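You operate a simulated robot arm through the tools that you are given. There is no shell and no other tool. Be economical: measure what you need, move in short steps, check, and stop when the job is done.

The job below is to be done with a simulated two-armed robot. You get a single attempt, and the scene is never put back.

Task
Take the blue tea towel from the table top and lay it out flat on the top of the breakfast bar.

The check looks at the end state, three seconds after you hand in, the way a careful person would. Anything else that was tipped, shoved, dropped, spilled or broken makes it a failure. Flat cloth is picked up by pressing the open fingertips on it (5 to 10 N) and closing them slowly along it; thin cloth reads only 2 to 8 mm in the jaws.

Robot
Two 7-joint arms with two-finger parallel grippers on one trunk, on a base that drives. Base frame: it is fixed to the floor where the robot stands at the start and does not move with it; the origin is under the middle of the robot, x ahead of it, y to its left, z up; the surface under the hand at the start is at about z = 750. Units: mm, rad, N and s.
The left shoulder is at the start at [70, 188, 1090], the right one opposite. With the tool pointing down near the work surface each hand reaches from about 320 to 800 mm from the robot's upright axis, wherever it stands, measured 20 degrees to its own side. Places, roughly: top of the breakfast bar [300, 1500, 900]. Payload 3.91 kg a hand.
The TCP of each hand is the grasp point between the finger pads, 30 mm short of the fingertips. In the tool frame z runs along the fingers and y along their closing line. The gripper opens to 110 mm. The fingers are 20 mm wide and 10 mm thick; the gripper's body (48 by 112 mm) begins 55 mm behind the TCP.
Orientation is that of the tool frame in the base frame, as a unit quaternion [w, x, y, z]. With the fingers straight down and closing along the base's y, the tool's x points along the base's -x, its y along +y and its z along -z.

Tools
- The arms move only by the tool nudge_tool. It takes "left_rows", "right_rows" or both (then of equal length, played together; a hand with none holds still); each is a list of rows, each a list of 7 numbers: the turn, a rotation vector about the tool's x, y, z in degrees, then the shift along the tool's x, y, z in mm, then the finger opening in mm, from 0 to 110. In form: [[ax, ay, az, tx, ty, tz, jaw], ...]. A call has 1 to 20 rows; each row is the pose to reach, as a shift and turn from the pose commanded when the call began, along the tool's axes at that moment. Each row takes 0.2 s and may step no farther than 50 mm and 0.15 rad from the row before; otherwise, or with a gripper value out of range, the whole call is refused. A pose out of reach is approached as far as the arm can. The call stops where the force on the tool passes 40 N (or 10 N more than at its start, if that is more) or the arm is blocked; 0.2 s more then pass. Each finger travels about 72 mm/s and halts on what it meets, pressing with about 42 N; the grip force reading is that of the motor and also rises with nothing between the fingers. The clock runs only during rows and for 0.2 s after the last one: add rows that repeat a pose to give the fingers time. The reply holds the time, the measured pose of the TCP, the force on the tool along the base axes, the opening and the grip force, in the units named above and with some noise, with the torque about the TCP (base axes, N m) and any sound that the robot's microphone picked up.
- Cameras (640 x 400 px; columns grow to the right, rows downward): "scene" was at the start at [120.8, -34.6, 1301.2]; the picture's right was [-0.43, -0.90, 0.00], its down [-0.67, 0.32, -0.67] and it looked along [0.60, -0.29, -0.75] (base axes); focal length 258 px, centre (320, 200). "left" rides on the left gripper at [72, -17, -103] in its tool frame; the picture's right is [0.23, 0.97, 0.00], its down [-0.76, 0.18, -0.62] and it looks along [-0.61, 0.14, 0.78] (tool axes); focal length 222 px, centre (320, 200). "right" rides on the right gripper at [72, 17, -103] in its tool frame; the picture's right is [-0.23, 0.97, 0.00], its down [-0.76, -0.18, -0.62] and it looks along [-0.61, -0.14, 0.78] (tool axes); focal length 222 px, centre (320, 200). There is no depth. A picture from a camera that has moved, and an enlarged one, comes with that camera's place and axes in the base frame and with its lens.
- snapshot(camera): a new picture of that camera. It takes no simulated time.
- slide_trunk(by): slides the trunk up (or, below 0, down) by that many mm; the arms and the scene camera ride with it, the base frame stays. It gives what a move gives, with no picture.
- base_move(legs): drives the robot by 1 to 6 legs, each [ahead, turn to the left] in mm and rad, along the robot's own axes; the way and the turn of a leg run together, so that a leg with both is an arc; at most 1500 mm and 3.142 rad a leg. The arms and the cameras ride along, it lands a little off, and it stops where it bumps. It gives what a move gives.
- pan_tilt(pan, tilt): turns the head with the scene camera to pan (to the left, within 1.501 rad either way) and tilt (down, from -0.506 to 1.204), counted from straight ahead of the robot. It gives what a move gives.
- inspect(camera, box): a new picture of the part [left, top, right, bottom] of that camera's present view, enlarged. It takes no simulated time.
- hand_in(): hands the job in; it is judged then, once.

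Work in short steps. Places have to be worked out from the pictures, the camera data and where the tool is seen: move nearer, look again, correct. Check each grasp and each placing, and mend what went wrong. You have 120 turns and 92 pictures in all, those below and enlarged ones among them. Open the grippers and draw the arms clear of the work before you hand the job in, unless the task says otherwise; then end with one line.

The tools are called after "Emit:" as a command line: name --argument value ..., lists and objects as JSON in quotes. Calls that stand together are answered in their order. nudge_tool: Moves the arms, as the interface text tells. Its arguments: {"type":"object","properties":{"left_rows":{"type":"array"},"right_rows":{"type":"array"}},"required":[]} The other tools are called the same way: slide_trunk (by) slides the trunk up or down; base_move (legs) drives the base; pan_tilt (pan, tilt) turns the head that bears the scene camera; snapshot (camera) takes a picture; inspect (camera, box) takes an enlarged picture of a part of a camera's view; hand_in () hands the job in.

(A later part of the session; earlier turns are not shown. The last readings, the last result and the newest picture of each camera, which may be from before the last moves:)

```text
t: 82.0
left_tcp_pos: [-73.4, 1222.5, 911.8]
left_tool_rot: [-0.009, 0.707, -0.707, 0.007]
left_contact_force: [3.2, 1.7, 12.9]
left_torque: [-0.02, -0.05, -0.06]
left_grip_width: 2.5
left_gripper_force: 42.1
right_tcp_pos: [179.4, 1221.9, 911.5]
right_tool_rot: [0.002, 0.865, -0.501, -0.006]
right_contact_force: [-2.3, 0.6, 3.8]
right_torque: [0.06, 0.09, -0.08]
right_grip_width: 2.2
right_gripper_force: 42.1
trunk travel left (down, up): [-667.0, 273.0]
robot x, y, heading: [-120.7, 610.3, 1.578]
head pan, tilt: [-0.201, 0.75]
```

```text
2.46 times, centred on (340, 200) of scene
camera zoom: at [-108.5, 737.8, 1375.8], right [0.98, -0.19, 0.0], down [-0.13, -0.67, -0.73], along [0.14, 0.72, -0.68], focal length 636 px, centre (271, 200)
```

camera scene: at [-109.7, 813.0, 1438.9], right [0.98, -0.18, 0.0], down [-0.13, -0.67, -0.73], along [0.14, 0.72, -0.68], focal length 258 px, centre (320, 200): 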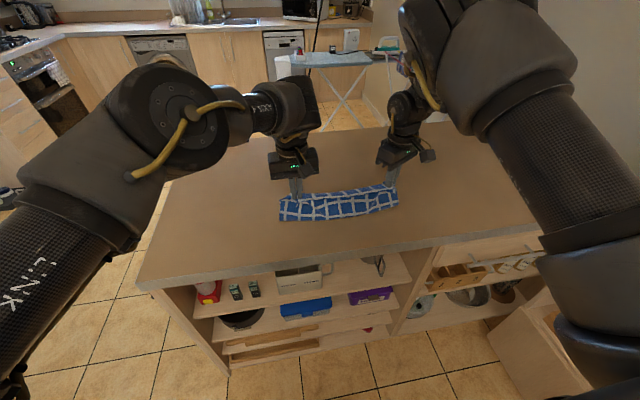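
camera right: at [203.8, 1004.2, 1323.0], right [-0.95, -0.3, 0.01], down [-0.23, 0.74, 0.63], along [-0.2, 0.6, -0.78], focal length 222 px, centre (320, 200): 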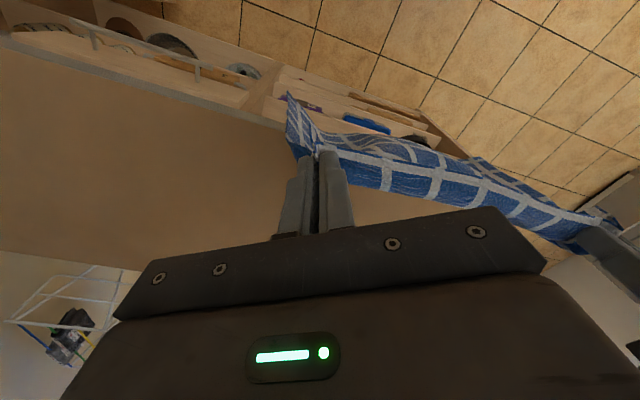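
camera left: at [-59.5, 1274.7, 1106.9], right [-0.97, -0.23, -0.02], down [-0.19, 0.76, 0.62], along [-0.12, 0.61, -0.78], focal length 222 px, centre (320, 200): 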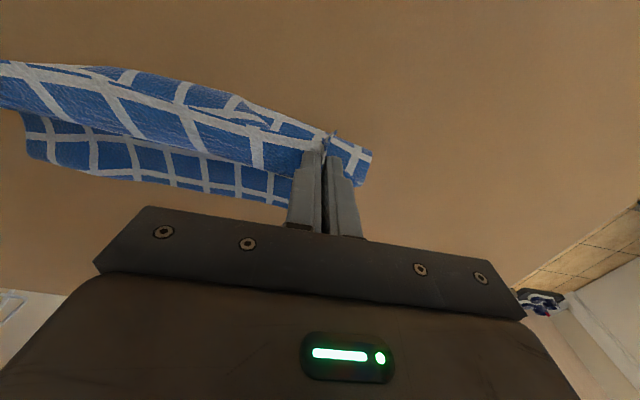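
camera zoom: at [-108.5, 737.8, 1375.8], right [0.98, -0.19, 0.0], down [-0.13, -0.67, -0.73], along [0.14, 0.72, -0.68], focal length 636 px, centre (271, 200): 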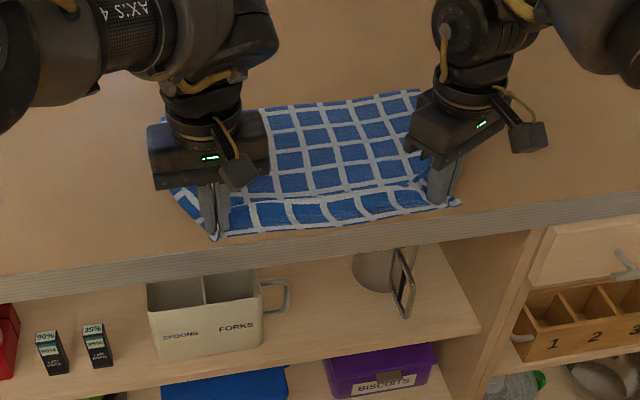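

A slack fold remains just inside the held edge. I'll raise 35 mm, pull back 10 mm to tension the sheet, and look.

Emit:
slide_trunk --by 35

Emit:
snapshot --camera "left"

Emit:
inspect --camera "scene" --box '[210, 120, 470, 280]'

```text
t: 82.8
left_tcp_pos: [-73.0, 1225.6, 945.2]
left_tool_rot: [-0.008, 0.707, -0.707, 0.008]
left_contact_force: [3.3, 0.1, -0.7]
left_torque: [-0.03, -0.08, 0.03]
left_grip_width: 2.4
left_gripper_force: 41.5
right_tcp_pos: [181.3, 1223.9, 944.8]
right_tool_rot: [0.003, 0.866, -0.5, -0.007]
right_contact_force: [-2.7, 0.4, 0.3]
right_torque: [0.01, 0.1, -0.07]
right_grip_width: 2.1
right_gripper_force: 41.9
trunk travel left (down, up): [-702.0, 238.0]
robot x, y, heading: [-122.0, 611.4, 1.577]
head pan, tilt: [-0.201, 0.75]
```

```text
42 pictures are left
camera left: at [-59.0, 1154.2, 1050.1], right [-0.97, -0.23, -0.02], down [-0.19, 0.76, 0.62], along [-0.12, 0.61, -0.78], focal length 222 px, centre (320, 200)
```

left: 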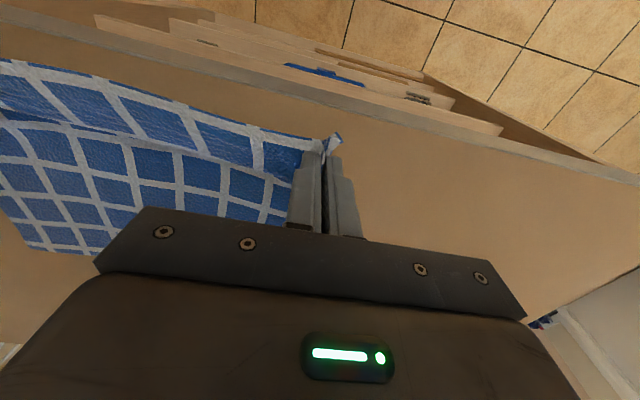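

```text
2.46 times, centred on (340, 200) of scene
camera zoom: at [-107.9, 740.5, 1410.4], right [0.98, -0.19, 0.0], down [-0.13, -0.67, -0.73], along [0.14, 0.72, -0.68], focal length 636 px, centre (271, 200)
```

zoom: 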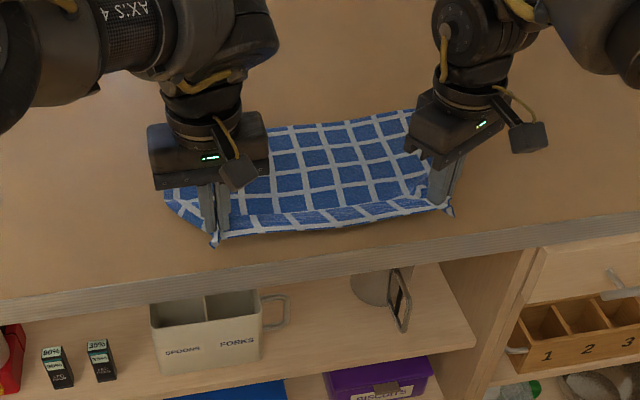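

The first row still has slack. I'll pull back 20 mm while raised so the sheet goes taut, then check.

Emit:
base_move --legs '[[-20, 0]]'

Emit:
slide_trunk --by -15

Emit:
inspect --camera "scene" --box '[210, 120, 470, 280]'

Emit:
inspect --camera "left" --box '[0, 0, 400, 250]'

```text
t: 83.5
left_tcp_pos: [-73.2, 1208.7, 944.1]
left_tool_rot: [0.007, -0.707, 0.707, -0.008]
left_contact_force: [3.2, 0.2, -0.6]
left_torque: [-0.07, -0.07, 0.02]
left_grip_width: 2.3
left_gripper_force: 42.3
right_tcp_pos: [180.9, 1205.8, 942.5]
right_tool_rot: [0.005, 0.865, -0.501, -0.005]
right_contact_force: [-3.0, 0.0, 0.6]
right_torque: [-0.02, 0.07, -0.1]
right_grip_width: 2.3
right_gripper_force: 41.8
trunk travel left (down, up): [-702.0, 238.0]
robot x, y, heading: [-123.3, 585.5, 1.585]
head pan, tilt: [-0.201, 0.75]
```

```text
t: 84.2
left_tcp_pos: [-72.8, 1205.5, 931.0]
left_tool_rot: [0.009, -0.707, 0.707, -0.007]
left_contact_force: [2.4, 0.8, -0.1]
left_torque: [0.04, -0.13, -0.02]
left_grip_width: 2.2
left_gripper_force: 41.4
right_tcp_pos: [180.8, 1203.7, 930.0]
right_tool_rot: [0.003, 0.866, -0.501, -0.007]
right_contact_force: [-3.0, -0.1, 0.2]
right_torque: [0.01, 0.04, -0.07]
right_grip_width: 2.4
right_gripper_force: 41.9
trunk travel left (down, up): [-687.0, 253.0]
robot x, y, heading: [-121.6, 586.7, 1.585]
head pan, tilt: [-0.201, 0.75]
```

```text
2.46 times, centred on (340, 200) of scene
camera zoom: at [-107.9, 719.7, 1395.5], right [0.98, -0.19, 0.0], down [-0.13, -0.67, -0.73], along [0.14, 0.72, -0.68], focal length 636 px, centre (271, 200)
```

zoom: 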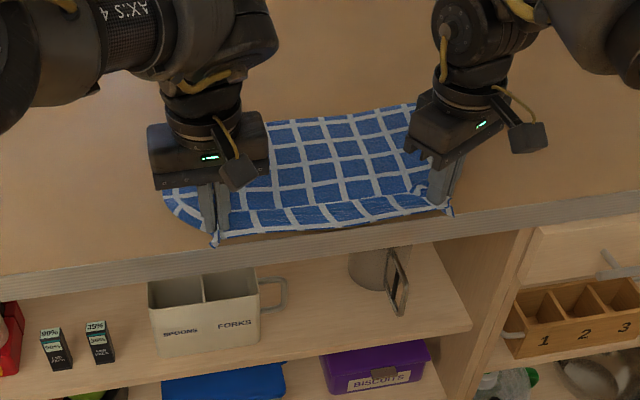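

```text
1.60 times, centred on (200, 125) of left
camera zoom: at [-59.3, 1133.9, 1035.7], right [-0.97, -0.23, -0.02], down [-0.19, 0.76, 0.62], along [-0.12, 0.61, -0.78], focal length 355 px, centre (512, 320)
```

zoom: 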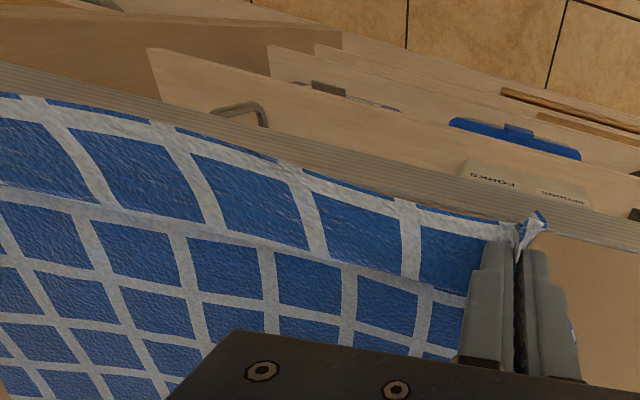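

The bar's front edge works out at y≈1192, so the base has more room than I assumed and the hem needs to sit further in. I'll lift off and re-lay once more, starting at y≈1490 with a longer pull.

Emit:
slide_trunk --by 215

Emit:
base_move --legs '[[240, -0.01]]'

Emit:
base_move --legs '[[35, 0]]'

Emit:
snapshot --camera "scene"

```text
t: 86.5
left_tcp_pos: [-72.2, 1204.7, 1146.8]
left_tool_rot: [0.008, -0.707, 0.707, -0.007]
left_contact_force: [3.5, 0.8, -0.3]
left_torque: [-0.01, -0.07, -0.01]
left_grip_width: 2.5
left_gripper_force: 42.9
right_tcp_pos: [180.4, 1203.5, 1145.7]
right_tool_rot: [0.004, 0.865, -0.502, -0.006]
right_contact_force: [-3.3, 0.1, -0.1]
right_torque: [0.0, 0.08, -0.08]
right_grip_width: 2.5
right_gripper_force: 41.8
trunk travel left (down, up): [-902.0, 38.0]
robot x, y, heading: [-124.0, 590.9, 1.574]
head pan, tilt: [-0.201, 0.75]
```

```text
t: 88.2
left_tcp_pos: [-66.8, 1437.5, 1149.3]
left_tool_rot: [0.011, -0.704, 0.711, -0.006]
left_contact_force: [3.8, 0.6, 0.2]
left_torque: [0.0, -0.06, 0.01]
left_grip_width: 2.2
left_gripper_force: 42.0
right_tcp_pos: [187.0, 1434.2, 1148.2]
right_tool_rot: [0.002, 0.863, -0.505, -0.007]
right_contact_force: [-3.1, -0.6, 0.2]
right_torque: [0.04, 0.07, -0.09]
right_grip_width: 2.3
right_gripper_force: 41.9
trunk travel left (down, up): [-902.0, 38.0]
robot x, y, heading: [-125.0, 825.0, 1.568]
head pan, tilt: [-0.201, 0.75]
```

```text
t: 89.1
left_tcp_pos: [-66.3, 1470.6, 1150.6]
left_tool_rot: [0.011, -0.703, 0.711, -0.005]
left_contact_force: [3.1, -0.1, -0.4]
left_torque: [0.03, -0.07, -0.05]
left_grip_width: 2.1
left_gripper_force: 42.0
right_tcp_pos: [186.3, 1465.8, 1149.0]
right_tool_rot: [0.001, 0.863, -0.505, -0.009]
right_contact_force: [-2.5, -0.1, 0.0]
right_torque: [0.02, 0.07, -0.1]
right_grip_width: 2.1
right_gripper_force: 42.1
trunk travel left (down, up): [-902.0, 38.0]
robot x, y, heading: [-123.1, 859.0, 1.57]
head pan, tilt: [-0.201, 0.75]
```

```text
38 pictures are left
camera scene: at [-107.5, 984.5, 1611.2], right [0.98, -0.2, 0.0], down [-0.14, -0.66, -0.73], along [0.15, 0.72, -0.68], focal length 258 px, centre (320, 200)
```

scene: 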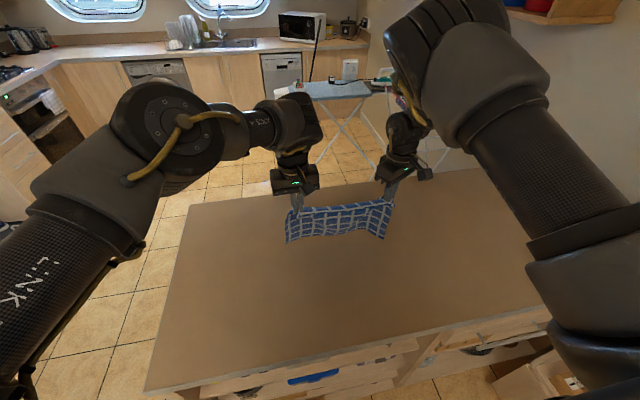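

No bump. I'll re-extend the arms 12 mm and run the lay-down sequence.

Emit:
nudge_tool --left_rows '[[0, 0, 0, -6, 0, 0, 0], [0, 0, 0, -12, 0, 0, 0], [0, 0, 0, -12, 0, 0, 0]]' --right_rows '[[0, 0, 0, -5.2, -3, 0, 0], [0, 0, 0, -10.4, -6, 0, 0], [0, 0, 0, -10.4, -6, 0, 0]]'

Emit:
slide_trunk --by -44

Emit:
base_move --legs '[[-25, 0]]'

Emit:
slide_trunk --by -30

Emit:
base_move --legs '[[-40, 0]]'

Emit:
slide_trunk --by -40

Emit:
base_move --legs '[[-40, 0]]'

Emit:
slide_trunk --by -35

Emit:
base_move --legs '[[-40, 0]]'

Emit:
inspect --camera "scene" --box '[210, 120, 470, 280]'

```text
t: 89.9
left_tcp_pos: [-66.5, 1483.6, 1150.1]
left_tool_rot: [0.01, -0.703, 0.711, -0.007]
left_contact_force: [2.0, -1.0, -0.3]
left_torque: [0.04, -0.06, -0.02]
left_grip_width: 2.1
left_gripper_force: 42.2
right_tcp_pos: [186.0, 1480.8, 1149.0]
right_tool_rot: [0.001, 0.863, -0.505, -0.007]
right_contact_force: [-2.6, -0.3, 0.2]
right_torque: [-0.02, 0.07, -0.04]
right_grip_width: 2.4
right_gripper_force: 42.2
trunk travel left (down, up): [-902.0, 38.0]
robot x, y, heading: [-122.5, 861.4, 1.571]
head pan, tilt: [-0.201, 0.75]
```

```text
t: 90.8
left_tcp_pos: [-65.2, 1486.5, 1103.5]
left_tool_rot: [0.009, -0.704, 0.711, -0.006]
left_contact_force: [2.4, -0.1, 0.6]
left_torque: [0.01, -0.06, 0.0]
left_grip_width: 2.5
left_gripper_force: 42.1
right_tcp_pos: [187.2, 1483.9, 1102.0]
right_tool_rot: [0.003, 0.863, -0.505, -0.007]
right_contact_force: [-2.1, 0.1, -0.2]
right_torque: [0.02, 0.07, -0.08]
right_grip_width: 2.3
right_gripper_force: 41.8
trunk travel left (down, up): [-858.0, 82.0]
robot x, y, heading: [-127.4, 856.6, 1.569]
head pan, tilt: [-0.201, 0.75]
```

```text
t: 91.6
left_tcp_pos: [-66.0, 1466.4, 1100.1]
left_tool_rot: [0.007, -0.703, 0.711, -0.009]
left_contact_force: [2.5, 0.0, -0.7]
left_torque: [-0.04, -0.07, 0.0]
left_grip_width: 2.3
left_gripper_force: 42.1
right_tcp_pos: [186.6, 1464.2, 1099.6]
right_tool_rot: [0.005, 0.864, -0.504, -0.006]
right_contact_force: [-2.3, 0.0, -0.5]
right_torque: [-0.03, 0.06, -0.09]
right_grip_width: 2.4
right_gripper_force: 42.8
trunk travel left (down, up): [-858.0, 82.0]
robot x, y, heading: [-125.9, 834.5, 1.568]
head pan, tilt: [-0.201, 0.75]
```

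```text
t: 92.3
left_tcp_pos: [-66.4, 1460.6, 1074.9]
left_tool_rot: [0.009, -0.703, 0.711, -0.008]
left_contact_force: [2.9, -0.5, 0.0]
left_torque: [-0.01, -0.06, 0.0]
left_grip_width: 2.4
left_gripper_force: 42.4
right_tcp_pos: [187.1, 1457.2, 1073.2]
right_tool_rot: [0.003, 0.863, -0.505, -0.007]
right_contact_force: [-2.3, 0.1, 0.0]
right_torque: [0.01, 0.06, -0.06]
right_grip_width: 2.5
right_gripper_force: 42.4
trunk travel left (down, up): [-828.0, 112.0]
robot x, y, heading: [-125.0, 839.7, 1.572]
head pan, tilt: [-0.201, 0.75]
```

```text
t: 93.2
left_tcp_pos: [-66.1, 1427.1, 1069.1]
left_tool_rot: [0.007, -0.703, 0.711, -0.008]
left_contact_force: [2.3, -0.2, -0.1]
left_torque: [-0.05, -0.07, -0.01]
left_grip_width: 2.3
left_gripper_force: 42.3
right_tcp_pos: [187.3, 1424.6, 1067.7]
right_tool_rot: [0.007, 0.864, -0.504, -0.004]
right_contact_force: [-2.4, 0.3, -0.7]
right_torque: [-0.05, 0.05, -0.12]
right_grip_width: 2.2
right_gripper_force: 42.1
trunk travel left (down, up): [-828.0, 112.0]
robot x, y, heading: [-122.6, 797.1, 1.57]
head pan, tilt: [-0.201, 0.75]
```

```text
t: 94.0
left_tcp_pos: [-66.7, 1419.5, 1036.6]
left_tool_rot: [0.01, -0.703, 0.711, -0.007]
left_contact_force: [2.6, 0.0, -0.9]
left_torque: [0.07, -0.05, -0.03]
left_grip_width: 2.2
left_gripper_force: 42.3
right_tcp_pos: [185.0, 1417.1, 1032.9]
right_tool_rot: [0.003, 0.864, -0.504, -0.008]
right_contact_force: [-1.9, 0.2, 0.1]
right_torque: [0.05, 0.07, -0.09]
right_grip_width: 2.2
right_gripper_force: 41.9
trunk travel left (down, up): [-788.0, 152.0]
robot x, y, heading: [-121.9, 796.8, 1.566]
head pan, tilt: [-0.201, 0.75]
```

```text
t: 94.9
left_tcp_pos: [-68.0, 1390.5, 1030.3]
left_tool_rot: [0.006, -0.704, 0.71, -0.01]
left_contact_force: [2.4, 0.0, -0.7]
left_torque: [-0.05, -0.09, 0.0]
left_grip_width: 2.4
left_gripper_force: 42.4
right_tcp_pos: [186.3, 1386.1, 1028.5]
right_tool_rot: [0.007, 0.863, -0.505, -0.007]
right_contact_force: [-2.4, 0.4, -0.3]
right_torque: [-0.05, 0.07, -0.08]
right_grip_width: 2.1
right_gripper_force: 42.1
trunk travel left (down, up): [-788.0, 152.0]
robot x, y, heading: [-124.4, 753.7, 1.57]
head pan, tilt: [-0.201, 0.75]
```

```text
t: 95.7
left_tcp_pos: [-68.0, 1381.4, 999.3]
left_tool_rot: [0.01, -0.704, 0.71, -0.007]
left_contact_force: [1.7, -0.4, 0.0]
left_torque: [-0.02, -0.05, 0.01]
left_grip_width: 2.3
left_gripper_force: 42.2
right_tcp_pos: [185.5, 1378.2, 998.1]
right_tool_rot: [0.003, 0.863, -0.505, -0.008]
right_contact_force: [-2.4, 0.5, 1.3]
right_torque: [-0.01, 0.09, -0.07]
right_grip_width: 2.4
right_gripper_force: 42.7
trunk travel left (down, up): [-753.0, 187.0]
robot x, y, heading: [-126.2, 757.2, 1.57]
head pan, tilt: [-0.201, 0.75]
```

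```text
t: 96.6
left_tcp_pos: [-68.4, 1347.7, 995.1]
left_tool_rot: [0.007, -0.705, 0.71, -0.009]
left_contact_force: [2.1, 1.3, 0.1]
left_torque: [-0.06, -0.06, 0.01]
left_grip_width: 2.4
left_gripper_force: 42.1
right_tcp_pos: [184.6, 1345.4, 993.5]
right_tool_rot: [0.007, 0.864, -0.504, -0.006]
right_contact_force: [-3.7, 1.0, 0.4]
right_torque: [-0.01, 0.09, -0.07]
right_grip_width: 2.1
right_gripper_force: 42.4
trunk travel left (down, up): [-753.0, 187.0]
robot x, y, heading: [-123.8, 719.9, 1.573]
head pan, tilt: [-0.201, 0.75]
```

```text
2.46 times, centred on (340, 200) of scene
camera zoom: at [-107.0, 857.3, 1460.8], right [0.98, -0.2, 0.0], down [-0.14, -0.67, -0.73], along [0.15, 0.71, -0.69], focal length 636 px, centre (271, 200)
```

zoom: 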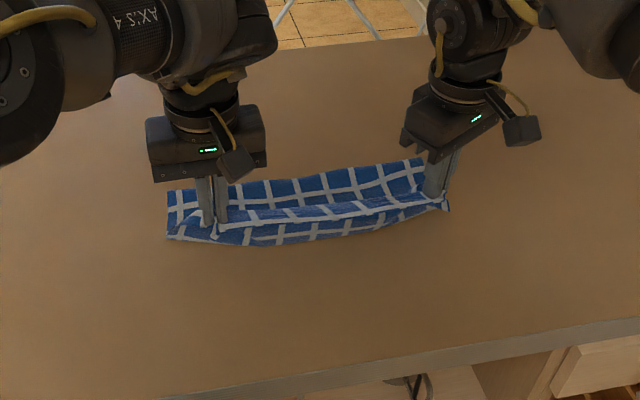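

Going well. The tips are 80 mm above the bar, so I'll continue with more pull than drop to take up the slack.

Emit:
slide_trunk --by -15

Emit:
base_move --legs '[[-40, 0]]'

Emit:
slide_trunk --by -25

Emit:
base_move --legs '[[-40, 0]]'

Emit:
inspect --camera "left" --box '[0, 0, 400, 250]'

Emit:
inspect --camera "scene" --box '[210, 120, 470, 280]'

```text
t: 97.2
left_tcp_pos: [-68.4, 1345.5, 983.3]
left_tool_rot: [0.008, -0.704, 0.71, -0.007]
left_contact_force: [2.6, 0.1, -0.4]
left_torque: [-0.03, -0.04, 0.01]
left_grip_width: 2.1
left_gripper_force: 41.7
right_tcp_pos: [184.0, 1342.0, 980.2]
right_tool_rot: [0.004, 0.864, -0.504, -0.008]
right_contact_force: [-2.6, -1.1, 0.3]
right_torque: [0.0, 0.08, -0.09]
right_grip_width: 2.5
right_gripper_force: 41.8
trunk travel left (down, up): [-738.0, 202.0]
robot x, y, heading: [-125.4, 719.8, 1.573]
head pan, tilt: [-0.201, 0.75]
```

```text
t: 98.1
left_tcp_pos: [-69.3, 1307.5, 981.0]
left_tool_rot: [0.007, -0.705, 0.709, -0.009]
left_contact_force: [2.2, 0.6, -0.7]
left_torque: [-0.06, -0.09, 0.01]
left_grip_width: 2.1
left_gripper_force: 41.4
right_tcp_pos: [184.2, 1304.5, 978.4]
right_tool_rot: [0.006, 0.864, -0.503, -0.007]
right_contact_force: [-3.3, -0.5, -0.3]
right_torque: [-0.05, 0.08, -0.06]
right_grip_width: 2.2
right_gripper_force: 42.0
trunk travel left (down, up): [-738.0, 202.0]
robot x, y, heading: [-125.1, 680.3, 1.571]
head pan, tilt: [-0.201, 0.75]
```

```text
t: 98.8
left_tcp_pos: [-69.5, 1302.2, 959.6]
left_tool_rot: [0.01, -0.704, 0.71, -0.007]
left_contact_force: [2.6, 0.7, -0.4]
left_torque: [0.03, -0.11, 0.0]
left_grip_width: 2.2
left_gripper_force: 42.3
right_tcp_pos: [184.2, 1300.2, 957.2]
right_tool_rot: [0.004, 0.864, -0.503, -0.008]
right_contact_force: [-2.2, 0.3, 0.2]
right_torque: [0.05, 0.07, -0.06]
right_grip_width: 2.3
right_gripper_force: 41.8
trunk travel left (down, up): [-713.0, 227.0]
robot x, y, heading: [-126.8, 680.1, 1.572]
head pan, tilt: [-0.201, 0.75]
```

```text
t: 99.7
left_tcp_pos: [-69.8, 1269.7, 956.0]
left_tool_rot: [0.006, -0.706, 0.708, -0.009]
left_contact_force: [2.5, -0.4, -1.0]
left_torque: [-0.03, -0.04, 0.0]
left_grip_width: 2.3
left_gripper_force: 41.8
right_tcp_pos: [184.2, 1265.7, 952.7]
right_tool_rot: [0.007, 0.864, -0.503, -0.006]
right_contact_force: [-2.6, 0.0, -0.7]
right_torque: [-0.03, 0.08, -0.09]
right_grip_width: 2.4
right_gripper_force: 42.3
trunk travel left (down, up): [-713.0, 227.0]
robot x, y, heading: [-125.4, 638.5, 1.576]
head pan, tilt: [-0.201, 0.75]
```

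```text
1.60 times, centred on (200, 125) of left
camera zoom: at [-56.7, 1198.4, 1059.9], right [-0.97, -0.22, -0.02], down [-0.19, 0.76, 0.62], along [-0.12, 0.61, -0.79], focal length 355 px, centre (512, 320)
```

zoom: 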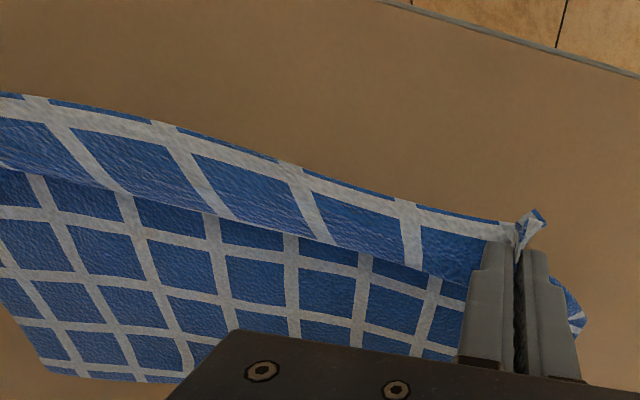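

```text
2.46 times, centred on (340, 200) of scene
camera zoom: at [-107.1, 775.9, 1420.8], right [0.98, -0.2, 0.0], down [-0.14, -0.67, -0.73], along [0.14, 0.71, -0.69], focal length 636 px, centre (271, 200)
```

zoom: 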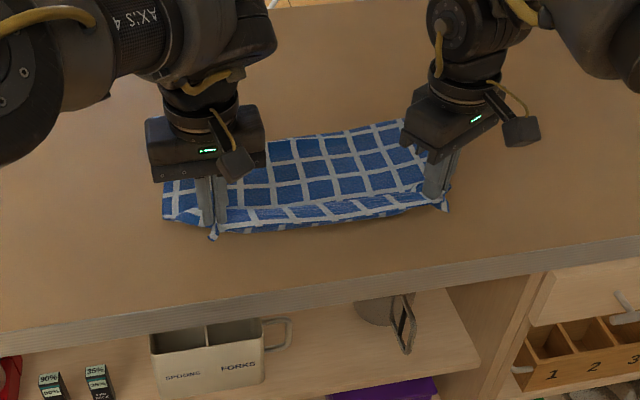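

Plenty of room now. I'll pull back 22, lower 18, pull back 12, and check tautness.

Emit:
base_move --legs '[[-22, 0]]'

Emit:
slide_trunk --by -18

Emit:
base_move --legs '[[-14, 0]]'

Emit:
inspect --camera "left" --box '[0, 0, 400, 250]'

Emit:
inspect --camera "scene" --box '[210, 120, 470, 280]'

```text
t: 100.5
left_tcp_pos: [-70.8, 1245.6, 957.0]
left_tool_rot: [0.009, -0.705, 0.709, -0.008]
left_contact_force: [1.1, 1.4, 0.7]
left_torque: [-0.04, -0.08, -0.01]
left_grip_width: 2.3
left_gripper_force: 42.1
right_tcp_pos: [183.0, 1242.5, 954.3]
right_tool_rot: [0.005, 0.864, -0.503, -0.006]
right_contact_force: [-2.4, 0.7, 0.1]
right_torque: [0.03, 0.06, -0.08]
right_grip_width: 2.1
right_gripper_force: 41.6
trunk travel left (down, up): [-713.0, 227.0]
robot x, y, heading: [-123.3, 619.6, 1.568]
head pan, tilt: [-0.201, 0.75]
```

```text
t: 101.1
left_tcp_pos: [-69.4, 1242.8, 940.1]
left_tool_rot: [0.009, -0.705, 0.709, -0.009]
left_contact_force: [2.8, -0.1, -0.1]
left_torque: [0.01, -0.09, 0.02]
left_grip_width: 2.5
left_gripper_force: 42.0
right_tcp_pos: [183.9, 1240.3, 938.0]
right_tool_rot: [0.004, 0.864, -0.503, -0.007]
right_contact_force: [-3.2, 0.6, 0.3]
right_torque: [0.0, 0.09, -0.11]
right_grip_width: 2.4
right_gripper_force: 41.7
trunk travel left (down, up): [-695.0, 245.0]
robot x, y, heading: [-124.4, 615.4, 1.57]
head pan, tilt: [-0.201, 0.75]
```

```text
t: 101.9
left_tcp_pos: [-69.9, 1232.5, 938.5]
left_tool_rot: [0.009, -0.705, 0.709, -0.008]
left_contact_force: [2.6, 0.1, 0.0]
left_torque: [-0.01, -0.04, -0.02]
left_grip_width: 2.2
left_gripper_force: 42.3
right_tcp_pos: [182.4, 1228.3, 935.3]
right_tool_rot: [0.005, 0.864, -0.503, -0.007]
right_contact_force: [-2.2, 0.3, 0.3]
right_torque: [-0.02, 0.08, -0.09]
right_grip_width: 2.3
right_gripper_force: 42.1
trunk travel left (down, up): [-695.0, 245.0]
robot x, y, heading: [-122.8, 604.6, 1.573]
head pan, tilt: [-0.201, 0.75]
```

```text
1.60 times, centred on (200, 125) of left
camera zoom: at [-57.5, 1160.7, 1043.0], right [-0.97, -0.22, -0.02], down [-0.19, 0.76, 0.62], along [-0.12, 0.61, -0.79], focal length 355 px, centre (512, 320)
```

zoom: 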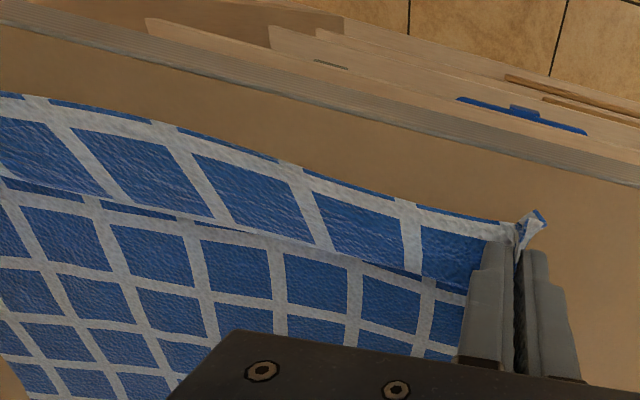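

```text
2.46 times, centred on (340, 200) of scene
camera zoom: at [-107.8, 737.4, 1403.1], right [0.98, -0.2, 0.0], down [-0.14, -0.67, -0.73], along [0.14, 0.72, -0.68], focal length 636 px, centre (271, 200)
```

zoom: 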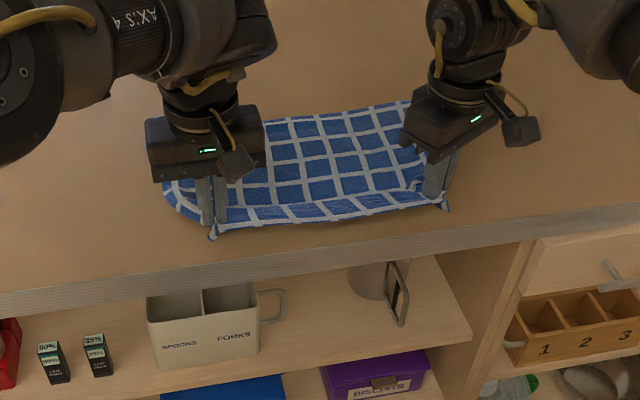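

Nearly taut with the tips 26 mm up. I'll lower 14, pull back 9, and lower 9 more.

Emit:
slide_trunk --by -14

Emit:
base_move --legs '[[-10, 0]]'

Emit:
slide_trunk --by -8

Emit:
inspect --camera "left" --box '[0, 0, 400, 250]'

```text
t: 102.5
left_tcp_pos: [-71.0, 1230.1, 925.5]
left_tool_rot: [0.009, -0.705, 0.709, -0.008]
left_contact_force: [1.6, 0.1, -0.6]
left_torque: [0.02, -0.06, 0.01]
left_grip_width: 2.3
left_gripper_force: 42.1
right_tcp_pos: [182.5, 1227.2, 922.7]
right_tool_rot: [0.005, 0.865, -0.502, -0.007]
right_contact_force: [-1.7, 0.2, -0.1]
right_torque: [0.01, 0.06, -0.04]
right_grip_width: 2.4
right_gripper_force: 42.1
trunk travel left (down, up): [-681.0, 259.0]
robot x, y, heading: [-125.6, 606.8, 1.569]
head pan, tilt: [-0.201, 0.75]
```

```text
t: 103.2
left_tcp_pos: [-70.2, 1220.8, 924.8]
left_tool_rot: [0.009, -0.706, 0.709, -0.009]
left_contact_force: [2.8, 0.3, -0.3]
left_torque: [-0.03, -0.07, -0.01]
left_grip_width: 2.5
left_gripper_force: 41.8
right_tcp_pos: [184.4, 1217.8, 922.9]
right_tool_rot: [0.005, 0.865, -0.502, -0.007]
right_contact_force: [-2.7, 0.7, -0.9]
right_torque: [-0.01, 0.09, -0.11]
right_grip_width: 2.0
right_gripper_force: 41.8
trunk travel left (down, up): [-681.0, 259.0]
robot x, y, heading: [-125.1, 595.5, 1.574]
head pan, tilt: [-0.201, 0.75]
```

```text
t: 103.8
left_tcp_pos: [-70.9, 1219.7, 917.5]
left_tool_rot: [0.009, -0.705, 0.709, -0.008]
left_contact_force: [2.0, 0.1, -0.7]
left_torque: [-0.03, -0.07, 0.01]
left_grip_width: 2.0
left_gripper_force: 42.1
right_tcp_pos: [182.6, 1217.2, 915.4]
right_tool_rot: [0.005, 0.865, -0.502, -0.008]
right_contact_force: [-1.3, -0.8, -0.1]
right_torque: [0.01, 0.04, -0.08]
right_grip_width: 2.0
right_gripper_force: 42.2
trunk travel left (down, up): [-673.0, 267.0]
robot x, y, heading: [-122.2, 593.2, 1.568]
head pan, tilt: [-0.201, 0.75]
```

```text
1.60 times, centred on (200, 125) of left
camera zoom: at [-57.7, 1149.0, 1022.0], right [-0.97, -0.22, -0.02], down [-0.19, 0.76, 0.62], along [-0.12, 0.61, -0.78], focal length 355 px, centre (512, 320)
```

zoom: 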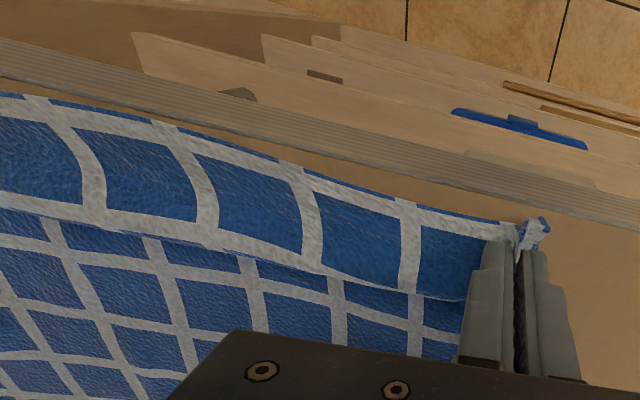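

There's a small remaining hump at row 1 that depends on the grip. I'll lower to the surface and open the fingers slowly while lightly pressing, to spread the corners.

Emit:
nudge_tool --left_rows '[[0, 0, 0, 2, 0, 2, 0], [0, 0, 0, 4, 0, 4, 0], [0, 0, 0, 4, 0, 5, 0], [0, 0, 0, 4, 0, 6, 0], [0, 0, 0, 4, 0, 6, 0]]' --right_rows '[[0, 0, 0, 1.7, 1, 2, 0], [0, 0, 0, 3.4, 2, 3, 0], [0, 0, 0, 3.4, 2, 4, 0], [0, 0, 0, 3.4, 2, 5, 0], [0, 0, 0, 3.4, 2, 5, 0]]'

```text
t: 105.0
left_tcp_pos: [-70.3, 1215.7, 913.2]
left_tool_rot: [0.009, -0.706, 0.708, -0.007]
left_contact_force: [1.1, -0.5, 1.9]
left_torque: [-0.06, -0.08, -0.07]
left_grip_width: 2.3
left_gripper_force: 41.6
right_tcp_pos: [182.9, 1211.0, 912.6]
right_tool_rot: [0.003, 0.865, -0.502, -0.007]
right_contact_force: [-1.6, 1.1, 6.6]
right_torque: [0.01, 0.03, -0.08]
right_grip_width: 2.2
right_gripper_force: 42.3
trunk travel left (down, up): [-673.0, 267.0]
robot x, y, heading: [-122.7, 593.1, 1.566]
head pan, tilt: [-0.201, 0.75]
```

Light contact on both hands (2 and 6.6 N). Now opening slowly to spread the pinched corners.

Emit:
nudge_tool --left_rows '[[0, 0, 0, 0, 0, 0.7, 4], [0, 0, 0, 0, 0, 0.7, 8], [0, 0, 0, 0, 0, 0.7, 12], [0, 0, 0, 0, 0, 0.7, 16], [0, 0, 0, 0, 0, 0.7, 20], [0, 0, 0, 0, 0, 0.7, 24], [0, 0, 0, 0, 0, 0.7, 28], [0, 0, 0, 0, 0, 0.7, 32], [0, 0, 0, 0, 0, 0.7, 36], [0, 0, 0, 0, 0, 0.7, 40], [0, 0, 0, 0, 0, 0.7, 40]]' --right_rows '[[0, 0, 0, 0, 0, 0, 4], [0, 0, 0, 0, 0, 0, 8], [0, 0, 0, 0, 0, 0, 12], [0, 0, 0, 0, 0, 0, 16], [0, 0, 0, 0, 0, 0, 20], [0, 0, 0, 0, 0, 0, 24], [0, 0, 0, 0, 0, 0, 28], [0, 0, 0, 0, 0, 0, 32], [0, 0, 0, 0, 0, 0, 36], [0, 0, 0, 0, 0, 0, 40], [0, 0, 0, 0, 0, 0, 40]]'

Emit:
slide_trunk --by 120

Emit:
inspect --camera "scene" --box '[210, 120, 470, 280]'

Emit:
snapshot --camera "left"

Emit:
snapshot --camera "right"

```text
t: 107.4
left_tcp_pos: [-69.9, 1215.5, 912.3]
left_tool_rot: [0.009, -0.705, 0.709, -0.008]
left_contact_force: [0.9, -0.7, 5.8]
left_torque: [-0.02, 0.12, -0.03]
left_grip_width: 39.5
left_gripper_force: 0.1
right_tcp_pos: [182.4, 1211.0, 912.0]
right_tool_rot: [0.003, 0.865, -0.502, -0.008]
right_contact_force: [-1.3, -0.4, 7.7]
right_torque: [0.04, -0.17, 0.0]
right_grip_width: 39.3
right_gripper_force: 0.1
trunk travel left (down, up): [-673.0, 267.0]
robot x, y, heading: [-126.0, 596.3, 1.573]
head pan, tilt: [-0.201, 0.75]
```

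```text
t: 108.9
left_tcp_pos: [-70.8, 1216.1, 1031.5]
left_tool_rot: [0.009, -0.705, 0.709, -0.009]
left_contact_force: [-0.8, 0.3, -0.3]
left_torque: [0.01, -0.01, 0.02]
left_grip_width: 39.8
left_gripper_force: 0.1
right_tcp_pos: [182.5, 1212.7, 1030.4]
right_tool_rot: [0.005, 0.864, -0.503, -0.008]
right_contact_force: [-1.1, 0.0, 0.3]
right_torque: [-0.02, -0.01, 0.02]
right_grip_width: 40.2
right_gripper_force: 0.1
trunk travel left (down, up): [-793.0, 147.0]
robot x, y, heading: [-126.2, 593.3, 1.578]
head pan, tilt: [-0.201, 0.75]
```

```text
2.46 times, centred on (340, 200) of scene
camera zoom: at [-107.8, 724.8, 1501.5], right [0.98, -0.2, 0.0], down [-0.14, -0.67, -0.73], along [0.14, 0.72, -0.68], focal length 636 px, centre (271, 200)
```

zoom: 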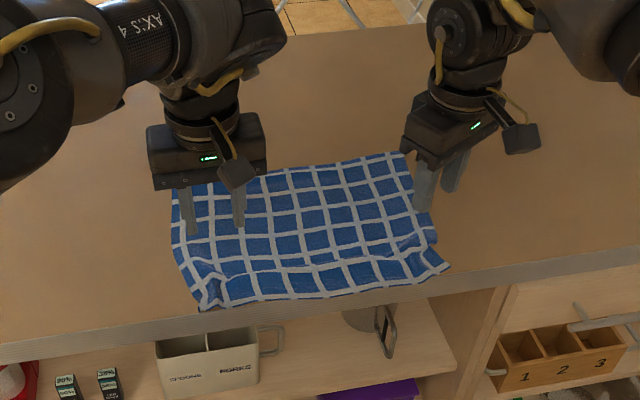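

```text
30 pictures are left
camera left: at [-57.5, 1145.1, 1135.5], right [-0.97, -0.22, -0.02], down [-0.19, 0.76, 0.62], along [-0.12, 0.61, -0.78], focal length 222 px, centre (320, 200)
```

left: 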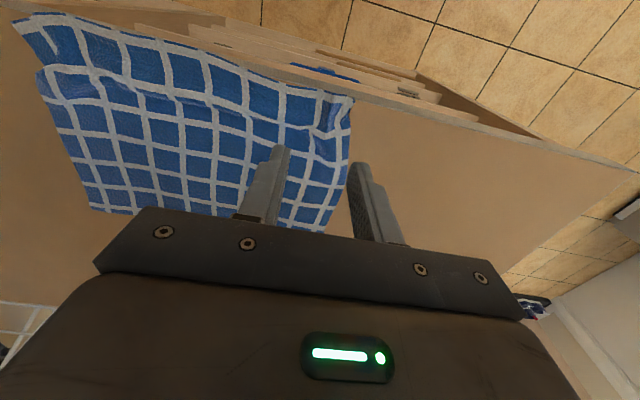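

```text
29 pictures are left
camera right: at [207.4, 1141.5, 1132.6], right [-0.96, -0.28, 0.02], down [-0.21, 0.75, 0.63], along [-0.19, 0.6, -0.78], focal length 222 px, centre (320, 200)
```

right: 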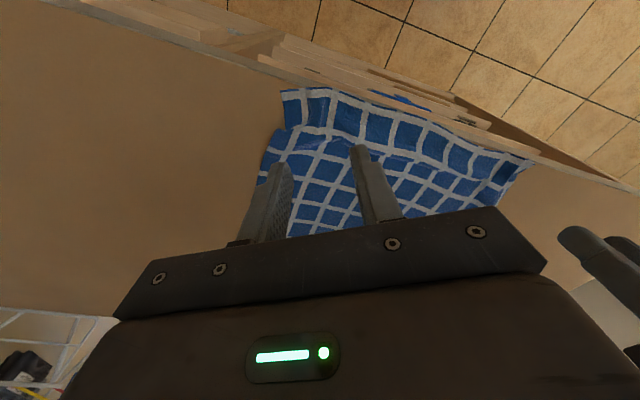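

The towel is fully on the bar, with near edge y≈1200–1215 and far edge ≈1450, but it sits close to the front edge with a crease one row in. I'll press near the far edge and drag it forward, first retracting the arms 40 mm for stroke.

Emit:
nudge_tool --left_rows '[[0, 0, 0, 20, 0, 0, 60], [0, 0, 0, 40, 0, 0, 70], [0, 0, 0, 40, 0, 0, 70]]' --right_rows '[[0, 0, 0, 17.3, 10, 0, 60], [0, 0, 0, 34.6, 20, 0, 70], [0, 0, 0, 34.6, 20, 0, 70]]'

Emit:
base_move --legs '[[240, 0]]'

Emit:
slide_trunk --by -100

Emit:
snapshot --camera "left"

Emit:
inspect --camera "scene" --box '[160, 100, 480, 300]'

```text
t: 109.7
left_tcp_pos: [-70.1, 1177.0, 1031.3]
left_tool_rot: [0.008, -0.706, 0.708, -0.008]
left_contact_force: [0.9, -0.3, 0.0]
left_torque: [0.02, 0.03, -0.02]
left_grip_width: 69.9
left_gripper_force: 0.0
right_tcp_pos: [182.2, 1173.3, 1029.9]
right_tool_rot: [0.005, 0.865, -0.502, -0.008]
right_contact_force: [0.6, 0.3, 0.2]
right_torque: [0.03, -0.03, 0.0]
right_grip_width: 70.2
right_gripper_force: 0.1
trunk travel left (down, up): [-793.0, 147.0]
robot x, y, heading: [-121.4, 595.0, 1.572]
head pan, tilt: [-0.201, 0.75]
```

```text
t: 111.5
left_tcp_pos: [-71.7, 1413.5, 1032.5]
left_tool_rot: [0.009, -0.705, 0.709, -0.008]
left_contact_force: [0.2, -0.3, 0.0]
left_torque: [-0.01, 0.0, 0.01]
left_grip_width: 70.2
left_gripper_force: 0.0
right_tcp_pos: [180.6, 1409.5, 1032.0]
right_tool_rot: [0.003, 0.865, -0.501, -0.008]
right_contact_force: [-0.1, 0.3, 0.9]
right_torque: [0.02, 0.02, -0.03]
right_grip_width: 69.9
right_gripper_force: 0.1
trunk travel left (down, up): [-793.0, 147.0]
robot x, y, heading: [-121.6, 830.8, 1.575]
head pan, tilt: [-0.201, 0.75]
```

```text
t: 112.8
left_tcp_pos: [-71.7, 1414.0, 930.8]
left_tool_rot: [0.009, -0.706, 0.708, -0.009]
left_contact_force: [0.1, 0.5, -0.2]
left_torque: [-0.03, 0.02, 0.02]
left_grip_width: 70.1
left_gripper_force: 0.0
right_tcp_pos: [180.1, 1411.0, 932.2]
right_tool_rot: [0.005, 0.865, -0.501, -0.008]
right_contact_force: [0.2, 0.6, 0.2]
right_torque: [-0.04, -0.02, -0.05]
right_grip_width: 70.2
right_gripper_force: 0.1
trunk travel left (down, up): [-693.0, 247.0]
robot x, y, heading: [-126.9, 834.0, 1.573]
head pan, tilt: [-0.201, 0.75]
```

```text
28 pictures are left
camera left: at [-59.3, 1343.1, 1035.7], right [-0.97, -0.22, -0.02], down [-0.19, 0.76, 0.62], along [-0.12, 0.61, -0.78], focal length 222 px, centre (320, 200)
```

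left: 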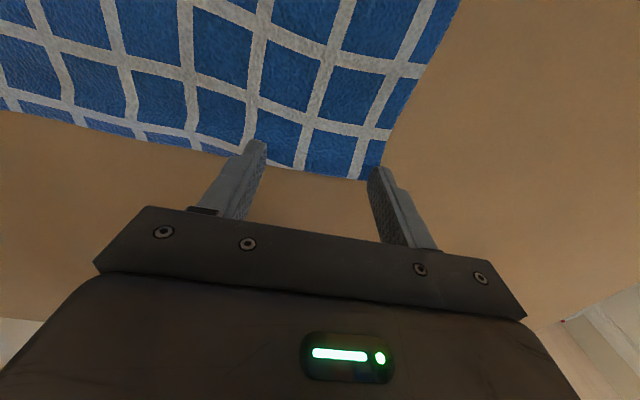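

```text
2.00 times, centred on (320, 200) of scene
camera zoom: at [-108.8, 962.2, 1401.6], right [0.98, -0.2, 0.0], down [-0.13, -0.67, -0.73], along [0.14, 0.72, -0.68], focal length 517 px, centre (320, 200)
```

zoom: 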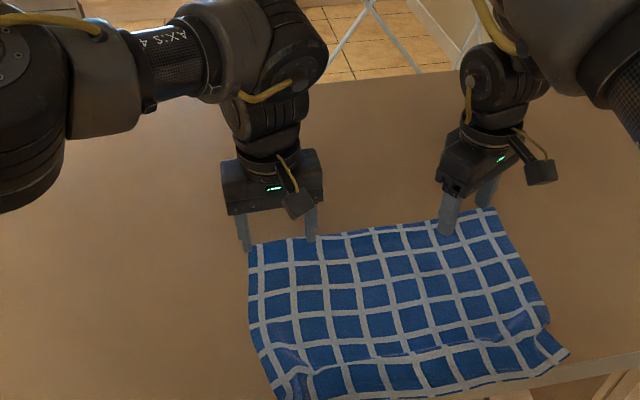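

The far edge is at y≈1430. I'll back up 25 mm so the fingertips are well on the cloth, then lower to contact.

Emit:
base_move --legs '[[-25, 0]]'

Emit:
nudge_tool --left_rows '[[0, 0, 0, 0, 0, 5, 60], [0, 0, 0, 0, 0, 10, 60], [0, 0, 0, 0, 0, 14, 60], [0, 0, 0, 0, 0, 16, 60], [0, 0, 0, 0, 0, 17, 60], [0, 0, 0, 0, 0, 17, 60]]' --right_rows '[[0, 0, 0, 0, 0, 5, 60], [0, 0, 0, 0, 0, 10, 60], [0, 0, 0, 0, 0, 14, 60], [0, 0, 0, 0, 0, 16, 60], [0, 0, 0, 0, 0, 18, 60], [0, 0, 0, 0, 0, 18, 60]]'

```text
t: 113.6
left_tcp_pos: [-72.6, 1392.4, 928.3]
left_tool_rot: [0.007, -0.707, 0.707, -0.008]
left_contact_force: [-0.3, 0.4, -0.8]
left_torque: [-0.03, 0.04, -0.02]
left_grip_width: 70.2
left_gripper_force: 0.0
right_tcp_pos: [180.5, 1389.3, 928.4]
right_tool_rot: [0.006, 0.865, -0.502, -0.006]
right_contact_force: [-0.1, 0.6, 0.0]
right_torque: [-0.02, 0.0, -0.01]
right_grip_width: 69.9
right_gripper_force: 0.0
trunk travel left (down, up): [-693.0, 247.0]
robot x, y, heading: [-126.0, 807.0, 1.571]
head pan, tilt: [-0.201, 0.75]
```

```text
t: 115.0
left_tcp_pos: [-72.5, 1390.3, 914.3]
left_tool_rot: [0.008, -0.706, 0.708, -0.007]
left_contact_force: [-0.9, 0.5, -0.5]
left_torque: [-0.04, 0.02, -0.01]
left_grip_width: 60.0
left_gripper_force: 0.0
right_tcp_pos: [180.3, 1387.3, 912.6]
right_tool_rot: [0.005, 0.865, -0.501, -0.008]
right_contact_force: [-0.6, 0.1, 0.4]
right_torque: [0.0, 0.02, -0.02]
right_grip_width: 60.0
right_gripper_force: 0.1
trunk travel left (down, up): [-693.0, 247.0]
robot x, y, heading: [-122.6, 802.9, 1.571]
head pan, tilt: [-0.201, 0.75]
```

Just above contact. I'll go down 2–3 mm more.

Emit:
nudge_tool --left_rows '[[0, 0, 0, 0, 0, 1, 60], [0, 0, 0, 0, 0, 2, 60], [0, 0, 0, 0, 0, 3, 60], [0, 0, 0, 0, 0, 3, 60]]' --right_rows '[[0, 0, 0, 0, 0, 1, 60], [0, 0, 0, 0, 0, 1.5, 60], [0, 0, 0, 0, 0, 2, 60], [0, 0, 0, 0, 0, 2, 60]]'

```text
t: 116.0
left_tcp_pos: [-72.1, 1389.5, 913.5]
left_tool_rot: [0.01, -0.706, 0.708, -0.008]
left_contact_force: [-0.2, 0.9, 3.7]
left_torque: [-0.01, 0.09, 0.01]
left_grip_width: 60.1
left_gripper_force: 0.0
right_tcp_pos: [179.5, 1386.4, 911.8]
right_tool_rot: [0.003, 0.865, -0.502, -0.008]
right_contact_force: [0.7, 2.7, 10.5]
right_torque: [0.23, -0.39, 0.06]
right_grip_width: 60.6
right_gripper_force: 0.3
trunk travel left (down, up): [-693.0, 247.0]
robot x, y, heading: [-124.3, 807.4, 1.572]
head pan, tilt: [-0.201, 0.75]
```

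Contact is about 4 and 10 N. Dragging the far part forward 35 mm slowly.

Emit:
nudge_tool --left_rows '[[0, 0, 0, 0, 0, 0.7, 60], [0, 0, 0, -5, 0, 0.7, 60], [0, 0, 0, -10, 0, 0.7, 60], [0, 0, 0, -15, 0, 0.7, 60], [0, 0, 0, -20, 0, 0.7, 60], [0, 0, 0, -25, 0, 0.7, 60], [0, 0, 0, -30, 0, 0.7, 60], [0, 0, 0, -35, 0, 0.7, 60], [0, 0, 0, -35, 0, 0.7, 60]]' --right_rows '[[0, 0, 0, 0, 0, 0, 60], [0, 0, 0, -4.33, -2.5, 0, 60], [0, 0, 0, -8.66, -5, 0, 60], [0, 0, 0, -13, -7.5, 0, 60], [0, 0, 0, -17.3, -10, 0, 60], [0, 0, 0, -21.65, -12.5, 0, 60], [0, 0, 0, -26, -15, 0, 60], [0, 0, 0, -30.3, -17.5, 0, 60], [0, 0, 0, -30.3, -17.5, 0, 60]]'

Emit:
inspect --camera "scene" --box '[160, 100, 480, 300]'

```text
t: 118.0
left_tcp_pos: [-70.8, 1424.6, 912.3]
left_tool_rot: [0.01, -0.707, 0.707, -0.008]
left_contact_force: [1.1, -3.0, 11.6]
left_torque: [-0.09, 0.42, 0.11]
left_grip_width: 59.3
left_gripper_force: 0.0
right_tcp_pos: [178.8, 1420.5, 912.8]
right_tool_rot: [0.003, 0.865, -0.501, -0.009]
right_contact_force: [-0.7, -1.2, 4.1]
right_torque: [0.05, -0.15, -0.03]
right_grip_width: 59.5
right_gripper_force: 0.1
trunk travel left (down, up): [-693.0, 247.0]
robot x, y, heading: [-126.4, 808.6, 1.574]
head pan, tilt: [-0.201, 0.75]
```

```text
2.00 times, centred on (320, 200) of scene
camera zoom: at [-109.1, 935.4, 1401.8], right [0.98, -0.2, 0.0], down [-0.13, -0.67, -0.73], along [0.14, 0.72, -0.68], focal length 517 px, centre (320, 200)
```

zoom: 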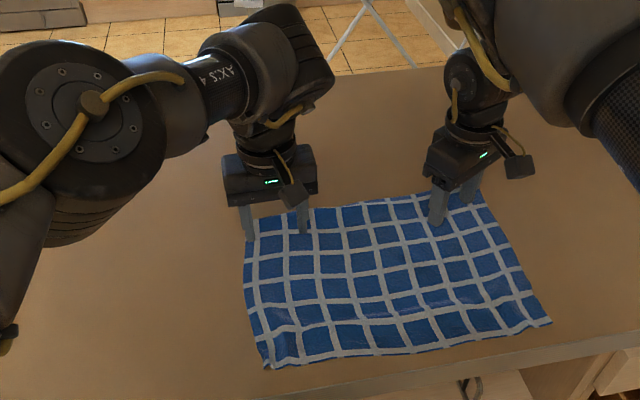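

The towel moved well clear of the edge and the crease has mostly flattened. I'll lift the hands, back off, and look closely.

Emit:
slide_trunk --by 120

Emit:
base_move --legs '[[-120, 0]]'

Emit:
inspect --camera "scene" --box '[160, 100, 480, 300]'

Emit:
snapshot --camera "left"

```text
t: 119.5
left_tcp_pos: [-72.1, 1425.8, 1030.6]
left_tool_rot: [0.01, -0.706, 0.708, -0.008]
left_contact_force: [-0.5, 0.4, 0.5]
left_torque: [-0.03, -0.03, -0.02]
left_grip_width: 60.0
left_gripper_force: 0.0
right_tcp_pos: [179.4, 1421.6, 1029.8]
right_tool_rot: [0.005, 0.865, -0.501, -0.008]
right_contact_force: [0.0, -1.0, 0.7]
right_torque: [0.0, 0.0, -0.01]
right_grip_width: 59.7
right_gripper_force: 0.1
trunk travel left (down, up): [-813.0, 127.0]
robot x, y, heading: [-126.5, 803.4, 1.579]
head pan, tilt: [-0.201, 0.75]
```

```text
t: 120.8
left_tcp_pos: [-72.4, 1310.8, 1028.6]
left_tool_rot: [0.007, -0.707, 0.707, -0.01]
left_contact_force: [-0.2, 0.3, 0.4]
left_torque: [-0.03, 0.03, 0.02]
left_grip_width: 60.1
left_gripper_force: 0.0
right_tcp_pos: [178.2, 1306.3, 1027.7]
right_tool_rot: [0.007, 0.866, -0.5, -0.006]
right_contact_force: [0.6, 1.3, 1.4]
right_torque: [-0.04, -0.04, 0.01]
right_grip_width: 59.8
right_gripper_force: 0.0
trunk travel left (down, up): [-813.0, 127.0]
robot x, y, heading: [-122.8, 686.2, 1.581]
head pan, tilt: [-0.201, 0.75]
```

```text
2.00 times, centred on (320, 200) of scene
camera zoom: at [-108.4, 826.5, 1521.1], right [0.98, -0.19, 0.0], down [-0.13, -0.67, -0.73], along [0.14, 0.71, -0.69], focal length 517 px, centre (320, 200)
```

zoom: 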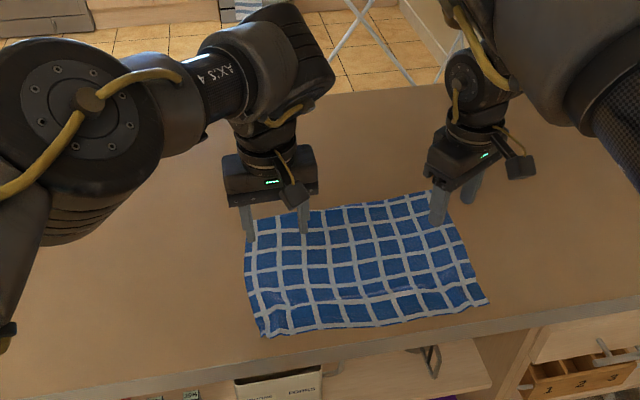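

```text
24 pictures are left
camera left: at [-59.0, 1239.7, 1132.8], right [-0.97, -0.23, -0.02], down [-0.19, 0.76, 0.62], along [-0.12, 0.6, -0.79], focal length 222 px, centre (320, 200)
```

left: 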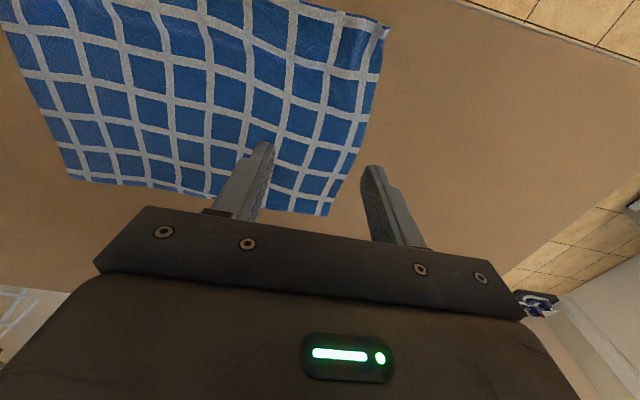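

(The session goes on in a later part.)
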